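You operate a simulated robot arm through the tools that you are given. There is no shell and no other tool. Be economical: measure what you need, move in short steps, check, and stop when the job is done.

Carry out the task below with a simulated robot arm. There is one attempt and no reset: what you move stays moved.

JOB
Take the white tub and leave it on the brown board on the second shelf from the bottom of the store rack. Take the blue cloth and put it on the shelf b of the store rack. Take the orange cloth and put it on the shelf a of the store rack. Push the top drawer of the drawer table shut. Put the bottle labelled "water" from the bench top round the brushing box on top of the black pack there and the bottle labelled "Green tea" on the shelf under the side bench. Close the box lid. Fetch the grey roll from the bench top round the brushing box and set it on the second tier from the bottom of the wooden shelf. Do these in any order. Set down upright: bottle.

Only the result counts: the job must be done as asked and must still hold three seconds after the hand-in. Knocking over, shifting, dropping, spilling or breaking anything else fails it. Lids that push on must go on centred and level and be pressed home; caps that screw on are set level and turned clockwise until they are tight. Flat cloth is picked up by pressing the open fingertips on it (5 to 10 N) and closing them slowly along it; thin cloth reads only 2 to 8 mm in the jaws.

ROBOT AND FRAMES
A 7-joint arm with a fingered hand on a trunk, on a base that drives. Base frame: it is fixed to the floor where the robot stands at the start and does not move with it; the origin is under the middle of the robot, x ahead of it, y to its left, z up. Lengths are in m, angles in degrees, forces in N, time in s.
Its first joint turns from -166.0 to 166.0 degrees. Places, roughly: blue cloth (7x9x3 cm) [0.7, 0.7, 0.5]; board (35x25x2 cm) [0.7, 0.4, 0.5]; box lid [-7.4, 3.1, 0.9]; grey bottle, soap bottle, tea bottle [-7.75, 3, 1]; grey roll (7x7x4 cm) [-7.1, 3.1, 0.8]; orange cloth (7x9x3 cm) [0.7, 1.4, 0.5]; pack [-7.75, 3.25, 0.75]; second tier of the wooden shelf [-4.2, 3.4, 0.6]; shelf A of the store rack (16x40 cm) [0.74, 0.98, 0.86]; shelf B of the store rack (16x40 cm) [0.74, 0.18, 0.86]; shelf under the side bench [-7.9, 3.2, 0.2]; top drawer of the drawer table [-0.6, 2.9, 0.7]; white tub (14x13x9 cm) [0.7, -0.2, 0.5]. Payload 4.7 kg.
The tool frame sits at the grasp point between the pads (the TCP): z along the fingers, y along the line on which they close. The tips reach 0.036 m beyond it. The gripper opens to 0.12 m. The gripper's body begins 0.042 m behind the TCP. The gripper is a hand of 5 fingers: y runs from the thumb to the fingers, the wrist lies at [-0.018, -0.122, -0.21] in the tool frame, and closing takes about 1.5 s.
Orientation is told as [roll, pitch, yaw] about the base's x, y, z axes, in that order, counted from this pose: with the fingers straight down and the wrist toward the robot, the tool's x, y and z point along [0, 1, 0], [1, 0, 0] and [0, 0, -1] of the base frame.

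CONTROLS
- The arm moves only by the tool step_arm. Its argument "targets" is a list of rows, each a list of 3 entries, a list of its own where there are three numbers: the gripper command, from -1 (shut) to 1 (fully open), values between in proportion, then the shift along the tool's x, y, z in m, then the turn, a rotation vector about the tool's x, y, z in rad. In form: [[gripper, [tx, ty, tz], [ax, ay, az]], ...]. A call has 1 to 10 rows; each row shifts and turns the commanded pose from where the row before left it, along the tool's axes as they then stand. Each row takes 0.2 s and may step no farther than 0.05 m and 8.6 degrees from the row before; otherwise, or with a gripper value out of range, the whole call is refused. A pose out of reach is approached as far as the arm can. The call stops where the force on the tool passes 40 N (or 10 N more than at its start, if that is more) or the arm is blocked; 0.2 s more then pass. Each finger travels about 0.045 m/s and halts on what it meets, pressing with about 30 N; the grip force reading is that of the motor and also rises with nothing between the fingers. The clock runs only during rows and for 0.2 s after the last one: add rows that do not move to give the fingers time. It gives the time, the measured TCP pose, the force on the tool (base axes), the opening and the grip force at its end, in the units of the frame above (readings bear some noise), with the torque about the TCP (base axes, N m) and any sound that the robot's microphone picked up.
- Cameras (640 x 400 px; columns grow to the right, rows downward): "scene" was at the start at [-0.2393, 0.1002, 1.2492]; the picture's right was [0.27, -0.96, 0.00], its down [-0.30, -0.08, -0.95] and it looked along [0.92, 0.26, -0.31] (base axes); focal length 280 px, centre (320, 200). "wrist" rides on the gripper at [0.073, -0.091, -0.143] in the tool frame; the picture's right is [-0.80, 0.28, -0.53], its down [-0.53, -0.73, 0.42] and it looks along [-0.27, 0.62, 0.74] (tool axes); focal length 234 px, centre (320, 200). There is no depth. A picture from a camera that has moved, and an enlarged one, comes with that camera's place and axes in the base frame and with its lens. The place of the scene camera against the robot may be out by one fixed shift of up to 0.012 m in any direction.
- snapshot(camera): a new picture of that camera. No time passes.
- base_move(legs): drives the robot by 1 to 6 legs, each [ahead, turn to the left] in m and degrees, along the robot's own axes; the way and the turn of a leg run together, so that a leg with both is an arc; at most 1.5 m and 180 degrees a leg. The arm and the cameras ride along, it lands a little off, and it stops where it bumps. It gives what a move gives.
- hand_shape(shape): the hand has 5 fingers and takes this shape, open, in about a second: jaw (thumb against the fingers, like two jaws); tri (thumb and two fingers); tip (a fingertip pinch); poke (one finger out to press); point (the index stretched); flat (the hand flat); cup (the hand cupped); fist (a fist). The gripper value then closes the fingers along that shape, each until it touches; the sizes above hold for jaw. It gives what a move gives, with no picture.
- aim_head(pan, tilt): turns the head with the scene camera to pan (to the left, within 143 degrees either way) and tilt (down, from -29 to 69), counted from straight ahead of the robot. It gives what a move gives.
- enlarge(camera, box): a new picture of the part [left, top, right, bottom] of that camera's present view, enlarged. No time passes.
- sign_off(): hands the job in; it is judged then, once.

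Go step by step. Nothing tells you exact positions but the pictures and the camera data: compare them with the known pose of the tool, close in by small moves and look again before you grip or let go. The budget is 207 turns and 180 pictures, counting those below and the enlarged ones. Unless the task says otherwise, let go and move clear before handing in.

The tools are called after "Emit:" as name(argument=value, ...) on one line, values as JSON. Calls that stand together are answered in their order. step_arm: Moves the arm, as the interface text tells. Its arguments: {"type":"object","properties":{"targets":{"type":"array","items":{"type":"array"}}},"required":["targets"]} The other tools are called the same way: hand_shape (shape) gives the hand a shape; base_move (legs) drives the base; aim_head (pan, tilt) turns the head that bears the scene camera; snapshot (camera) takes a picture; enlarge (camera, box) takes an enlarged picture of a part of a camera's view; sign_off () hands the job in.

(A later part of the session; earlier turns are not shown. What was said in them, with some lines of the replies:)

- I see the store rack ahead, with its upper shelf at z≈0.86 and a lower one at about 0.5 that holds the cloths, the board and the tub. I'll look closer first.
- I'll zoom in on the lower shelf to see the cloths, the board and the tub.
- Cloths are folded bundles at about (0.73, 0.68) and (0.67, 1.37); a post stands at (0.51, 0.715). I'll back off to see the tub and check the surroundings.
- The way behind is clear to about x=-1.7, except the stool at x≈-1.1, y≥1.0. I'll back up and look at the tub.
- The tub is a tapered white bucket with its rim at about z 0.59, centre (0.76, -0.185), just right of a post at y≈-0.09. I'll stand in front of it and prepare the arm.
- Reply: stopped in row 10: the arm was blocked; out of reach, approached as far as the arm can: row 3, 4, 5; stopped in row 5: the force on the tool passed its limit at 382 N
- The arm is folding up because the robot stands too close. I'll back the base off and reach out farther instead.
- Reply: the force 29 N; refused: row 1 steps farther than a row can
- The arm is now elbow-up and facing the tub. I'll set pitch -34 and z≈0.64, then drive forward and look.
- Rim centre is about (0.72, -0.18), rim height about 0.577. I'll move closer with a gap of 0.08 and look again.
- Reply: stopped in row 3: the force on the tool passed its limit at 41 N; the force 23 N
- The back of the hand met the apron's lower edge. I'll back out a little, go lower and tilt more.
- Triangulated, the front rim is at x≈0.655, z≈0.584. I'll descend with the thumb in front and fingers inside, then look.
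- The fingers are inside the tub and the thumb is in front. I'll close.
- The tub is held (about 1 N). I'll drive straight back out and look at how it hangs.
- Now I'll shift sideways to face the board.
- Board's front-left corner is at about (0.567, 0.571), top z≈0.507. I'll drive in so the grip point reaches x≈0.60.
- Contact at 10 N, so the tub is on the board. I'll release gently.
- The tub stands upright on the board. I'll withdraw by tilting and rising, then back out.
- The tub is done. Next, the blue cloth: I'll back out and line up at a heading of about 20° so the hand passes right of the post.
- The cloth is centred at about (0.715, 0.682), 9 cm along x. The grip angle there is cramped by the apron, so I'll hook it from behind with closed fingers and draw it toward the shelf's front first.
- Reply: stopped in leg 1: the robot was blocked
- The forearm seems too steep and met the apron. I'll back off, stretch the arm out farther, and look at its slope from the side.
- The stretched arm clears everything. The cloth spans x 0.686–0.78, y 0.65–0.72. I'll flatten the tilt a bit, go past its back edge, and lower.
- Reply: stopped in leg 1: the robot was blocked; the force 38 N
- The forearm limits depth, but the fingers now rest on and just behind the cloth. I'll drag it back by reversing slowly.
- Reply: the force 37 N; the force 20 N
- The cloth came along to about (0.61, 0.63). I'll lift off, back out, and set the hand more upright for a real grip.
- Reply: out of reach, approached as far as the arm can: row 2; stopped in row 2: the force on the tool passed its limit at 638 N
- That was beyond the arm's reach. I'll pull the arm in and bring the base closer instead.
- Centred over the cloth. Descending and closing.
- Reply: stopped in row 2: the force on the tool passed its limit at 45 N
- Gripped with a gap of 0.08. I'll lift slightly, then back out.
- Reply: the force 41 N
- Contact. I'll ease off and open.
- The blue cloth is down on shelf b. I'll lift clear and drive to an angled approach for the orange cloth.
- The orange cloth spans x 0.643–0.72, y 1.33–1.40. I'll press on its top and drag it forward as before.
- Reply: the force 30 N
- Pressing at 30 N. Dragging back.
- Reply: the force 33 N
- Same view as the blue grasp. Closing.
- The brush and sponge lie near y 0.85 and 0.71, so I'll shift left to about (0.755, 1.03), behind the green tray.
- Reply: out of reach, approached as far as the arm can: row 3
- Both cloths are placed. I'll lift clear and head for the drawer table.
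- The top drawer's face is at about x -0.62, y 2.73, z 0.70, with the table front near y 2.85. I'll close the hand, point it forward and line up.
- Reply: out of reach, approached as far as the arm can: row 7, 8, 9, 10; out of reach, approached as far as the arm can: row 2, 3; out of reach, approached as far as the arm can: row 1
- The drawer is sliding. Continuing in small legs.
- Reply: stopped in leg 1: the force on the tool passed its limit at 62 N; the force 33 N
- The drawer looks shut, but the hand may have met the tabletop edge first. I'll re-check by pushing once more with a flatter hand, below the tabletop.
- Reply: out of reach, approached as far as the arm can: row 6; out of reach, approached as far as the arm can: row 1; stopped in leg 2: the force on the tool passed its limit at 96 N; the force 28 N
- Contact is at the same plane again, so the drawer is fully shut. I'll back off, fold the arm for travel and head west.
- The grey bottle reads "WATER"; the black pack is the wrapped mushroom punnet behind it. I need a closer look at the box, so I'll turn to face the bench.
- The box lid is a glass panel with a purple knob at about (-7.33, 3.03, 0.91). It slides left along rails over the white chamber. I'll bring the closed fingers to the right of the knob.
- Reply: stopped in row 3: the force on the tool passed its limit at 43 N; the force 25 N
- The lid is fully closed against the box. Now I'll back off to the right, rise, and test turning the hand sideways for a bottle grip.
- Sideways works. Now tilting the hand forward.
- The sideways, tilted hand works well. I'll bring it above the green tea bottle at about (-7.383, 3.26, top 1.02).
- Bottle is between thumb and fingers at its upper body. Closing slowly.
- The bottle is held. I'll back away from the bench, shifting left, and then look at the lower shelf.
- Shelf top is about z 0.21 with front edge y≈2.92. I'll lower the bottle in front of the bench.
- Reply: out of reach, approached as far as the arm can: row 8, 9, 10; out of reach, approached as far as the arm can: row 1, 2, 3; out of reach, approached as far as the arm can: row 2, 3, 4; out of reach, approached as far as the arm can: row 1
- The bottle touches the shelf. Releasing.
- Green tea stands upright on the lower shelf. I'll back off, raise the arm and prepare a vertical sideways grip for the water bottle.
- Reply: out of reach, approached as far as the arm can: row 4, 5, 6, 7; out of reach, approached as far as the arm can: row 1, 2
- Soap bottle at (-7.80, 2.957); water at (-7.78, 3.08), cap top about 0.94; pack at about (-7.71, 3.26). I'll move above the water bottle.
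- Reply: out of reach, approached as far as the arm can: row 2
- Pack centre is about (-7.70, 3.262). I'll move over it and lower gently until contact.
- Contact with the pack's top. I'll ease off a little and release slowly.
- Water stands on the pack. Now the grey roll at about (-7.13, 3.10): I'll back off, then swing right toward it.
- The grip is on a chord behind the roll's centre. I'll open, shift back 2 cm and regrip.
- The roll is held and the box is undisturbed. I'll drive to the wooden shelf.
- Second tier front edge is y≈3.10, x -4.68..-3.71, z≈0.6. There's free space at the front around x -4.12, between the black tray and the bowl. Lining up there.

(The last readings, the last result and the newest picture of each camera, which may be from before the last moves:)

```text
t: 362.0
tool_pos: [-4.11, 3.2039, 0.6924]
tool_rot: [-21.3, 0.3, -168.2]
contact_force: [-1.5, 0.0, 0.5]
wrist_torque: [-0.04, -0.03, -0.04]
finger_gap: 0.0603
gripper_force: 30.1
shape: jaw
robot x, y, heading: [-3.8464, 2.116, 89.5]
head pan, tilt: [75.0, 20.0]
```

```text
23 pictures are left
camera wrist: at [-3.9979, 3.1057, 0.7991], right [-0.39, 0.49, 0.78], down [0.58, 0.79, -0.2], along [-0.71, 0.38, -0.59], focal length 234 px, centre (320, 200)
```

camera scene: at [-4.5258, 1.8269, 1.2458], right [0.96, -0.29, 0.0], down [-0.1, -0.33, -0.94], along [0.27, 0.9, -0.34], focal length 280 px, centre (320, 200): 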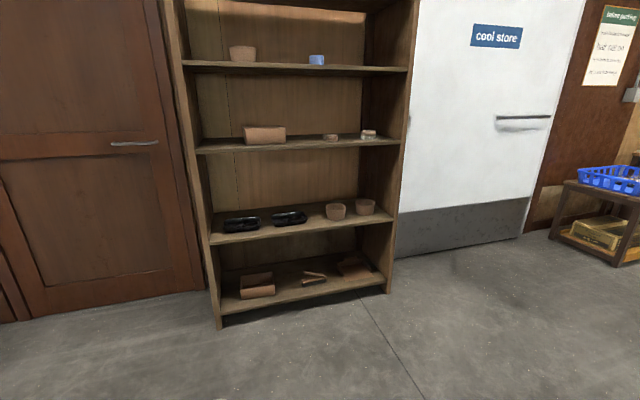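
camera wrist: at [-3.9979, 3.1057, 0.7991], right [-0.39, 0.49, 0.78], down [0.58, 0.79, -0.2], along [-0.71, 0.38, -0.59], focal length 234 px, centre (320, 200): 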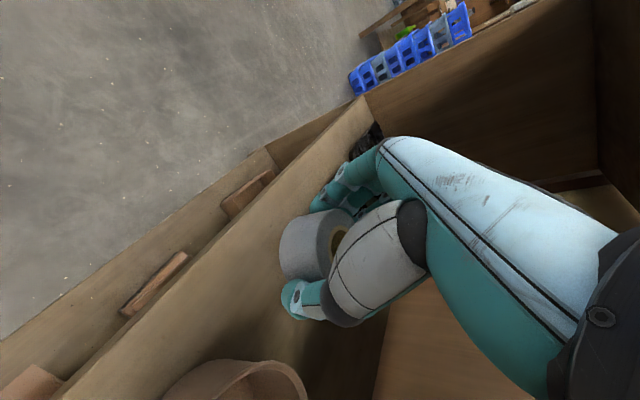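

Emit:
base_move(legs=[[0.022, 0]])

Emit:
step_arm(targets=[[-1, [0.007, 0.012, 0.0186], [0, 0, 0]], [-1, [0.0074, 0, 0.0186], [0, 0, 0]], [-1, [0, 0, 0], [0, 0, 0]]])

Emit:
snapshot(camera="wrist")

```text
t: 362.8
tool_pos: [-4.1101, 3.2254, 0.6906]
tool_rot: [-21.3, 0.5, -168.0]
contact_force: [-0.6, 0.0, -1.2]
wrist_torque: [0.0, 0.0, 0.03]
finger_gap: 0.0604
gripper_force: 29.2
shape: jaw
robot x, y, heading: [-3.8474, 2.1384, 89.7]
head pan, tilt: [75.0, 20.0]
```

```text
t: 363.6
tool_pos: [-4.1226, 3.2237, 0.6515]
tool_rot: [-21.3, 0.4, -168.1]
contact_force: [-0.4, 0.4, -0.5]
wrist_torque: [0.0, 0.01, -0.01]
finger_gap: 0.0603
gripper_force: 30.0
shape: jaw
robot x, y, heading: [-3.8491, 2.1363, 89.4]
head pan, tilt: [75.0, 20.0]
```

```text
22 pictures are left
camera wrist: at [-4.0096, 3.1252, 0.7583], right [-0.39, 0.49, 0.78], down [0.58, 0.79, -0.2], along [-0.71, 0.38, -0.59], focal length 234 px, centre (320, 200)
```

wrist: 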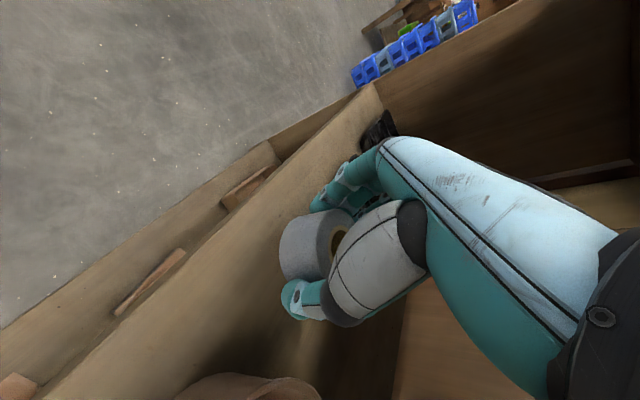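

Still a gap above the tier. Lowering in small steps.

Emit:
step_arm(targets=[[-1, [0.003, 0, 0.0075], [0, 0, 0]], [-1, [0.0022, 0, 0.0056], [0, 0, 0]], [-1, [0, 0, 0], [0, 0, 0]]])

```text
t: 364.4
tool_pos: [-4.1209, 3.2233, 0.6363]
tool_rot: [-21.4, 0.4, -168.2]
contact_force: [-0.5, 0.0, -1.3]
wrist_torque: [0.01, -0.02, 0.05]
finger_gap: 0.06
gripper_force: 30.5
shape: jaw
robot x, y, heading: [-3.844, 2.1355, 89.6]
head pan, tilt: [75.0, 20.0]
```

Emit:
step_arm(targets=[[-1, [0.0018, 0, 0.0047], [0, 0, 0]], [-1, [0.0018, 0, 0.0047], [0, 0, 0]], [-1, [0, 0, 0], [0, 0, 0]]])

```text
t: 365.2
tool_pos: [-4.122, 3.2233, 0.6268]
tool_rot: [-21.3, 0.3, -168.1]
contact_force: [-0.4, 0.5, -0.7]
wrist_torque: [-0.04, 0.0, 0.0]
finger_gap: 0.0603
gripper_force: 30.1
shape: jaw
robot x, y, heading: [-3.847, 2.1339, 89.6]
head pan, tilt: [75.0, 20.0]
```

Emit:
step_arm(targets=[[-1, [0.0018, 0, 0.0047], [0, 0, 0]], [-1, [0.0018, 0, 0.0047], [0, 0, 0]], [-1, [0, 0, 0], [0, 0, 0]]])

Emit:
snapshot(camera="wrist")

```text
t: 366.0
tool_pos: [-4.1218, 3.223, 0.6184]
tool_rot: [-21.4, 0.4, -168.0]
contact_force: [2.1, -2.5, 5.4]
wrist_torque: [0.01, 0.18, 0.1]
finger_gap: 0.0601
gripper_force: 29.3
shape: jaw
robot x, y, heading: [-3.8464, 2.1365, 89.8]
head pan, tilt: [75.0, 20.0]
```

```text
21 pictures are left
camera wrist: at [-4.0092, 3.1257, 0.7249], right [-0.39, 0.49, 0.78], down [0.58, 0.79, -0.2], along [-0.71, 0.38, -0.59], focal length 234 px, centre (320, 200)
```

wrist: 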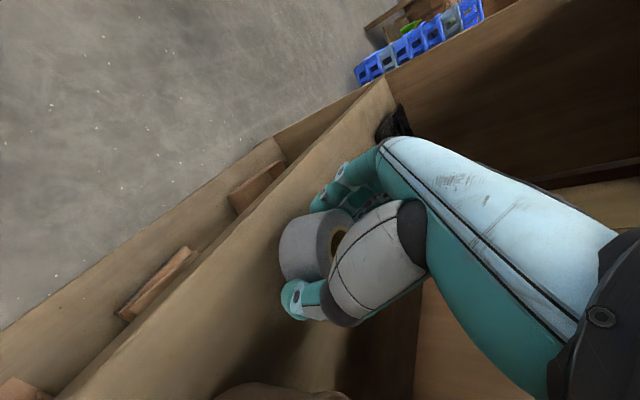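

Touching down. Releasing and lifting clear.

Emit:
step_arm(targets=[[0.1, [0, 0, 0], [0, 0, 0]], [0.3, [0, 0, 0], [0, 0, 0]], [0.5, [0, 0, 0], [0, 0, 0]], [0.5, [0, 0, 0], [0, 0, 0]], [0.5, [-0.0074, 0, -0.0186], [0, 0, 0]], [0.5, [-0.0147, 0, -0.0372], [0, 0, 0]], [0.5, [-0.01, 0, -0.025], [0, 0, 0]]])

Emit:
snapshot(camera="wrist")

```text
t: 367.6
tool_pos: [-4.1219, 3.2234, 0.7025]
tool_rot: [-21.3, 0.5, -168.2]
contact_force: [0.5, -1.1, -0.4]
wrist_torque: [-0.01, 0.01, 0.01]
finger_gap: 0.0897
gripper_force: 0.1
shape: jaw
robot x, y, heading: [-3.8509, 2.1385, 89.5]
head pan, tilt: [75.0, 20.0]
```

```text
20 pictures are left
camera wrist: at [-4.0094, 3.126, 0.81], right [-0.39, 0.49, 0.78], down [0.58, 0.79, -0.2], along [-0.71, 0.38, -0.6], focal length 234 px, centre (320, 200)
```

wrist: 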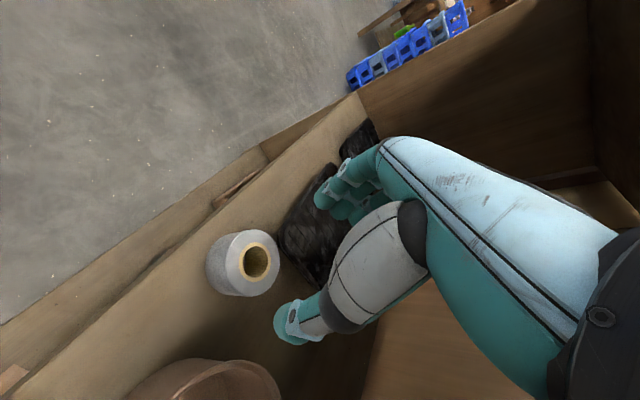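

Emit:
base_move(legs=[[-0.4, 0]])

Emit:
aim_head(pan=12, tilt=25)

Emit:
snapshot(camera="scene")

```text
t: 370.1
tool_pos: [-4.1255, 2.8269, 0.7029]
tool_rot: [-21.3, 0.5, -168.1]
contact_force: [0.3, 0.2, 0.6]
wrist_torque: [-0.03, -0.01, 0.0]
finger_gap: 0.0897
gripper_force: 0.0
shape: jaw
robot x, y, heading: [-3.8473, 1.7356, 89.7]
head pan, tilt: [75.0, 20.0]
```

```text
t: 371.4
tool_pos: [-4.1264, 2.8276, 0.7049]
tool_rot: [-21.4, 0.4, -168.1]
contact_force: [0.2, -0.5, 0.2]
wrist_torque: [0.04, -0.02, -0.04]
finger_gap: 0.0897
gripper_force: 0.0
shape: jaw
robot x, y, heading: [-3.8519, 1.7368, 89.6]
head pan, tilt: [12.0, 25.0]
```

```text
19 pictures are left
camera scene: at [-3.9498, 1.4948, 1.2377], right [0.98, 0.2, 0.0], down [0.09, -0.41, -0.91], along [-0.18, 0.89, -0.42], focal length 280 px, centre (320, 200)
```

scene: 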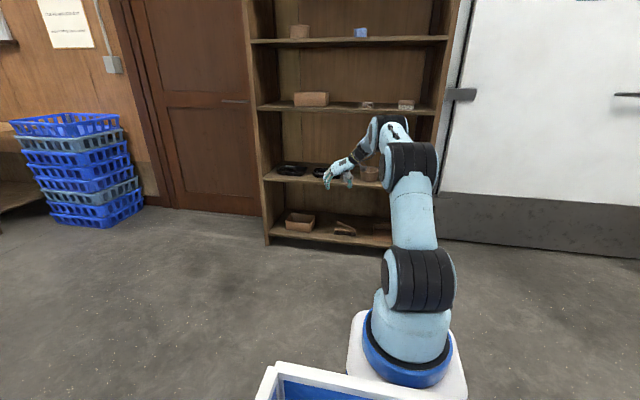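

The roll rests on the second tier and the hand is clear. All parts of the job are done as far as the pictures show, so I'm handing in.

Emit:
sign_off()

```text
The job is handed in.
```

I finished every part of the job and handed it in with the hand clear of everything; the pictures showed each item where you asked:

- **Tub:** it stands on the brown board.
- **Cloths:** the blue one is on shelf b and the orange one on shelf a.
- **Drawer:** the top drawer is shut.
- **Bottles:** both stand upright, the water on the black pack and the green tea on the shelf under the side bench.
- **Box lid:** it is closed.
- **Grey roll:** it sits on the second tier from the bottom of the wooden shelf.
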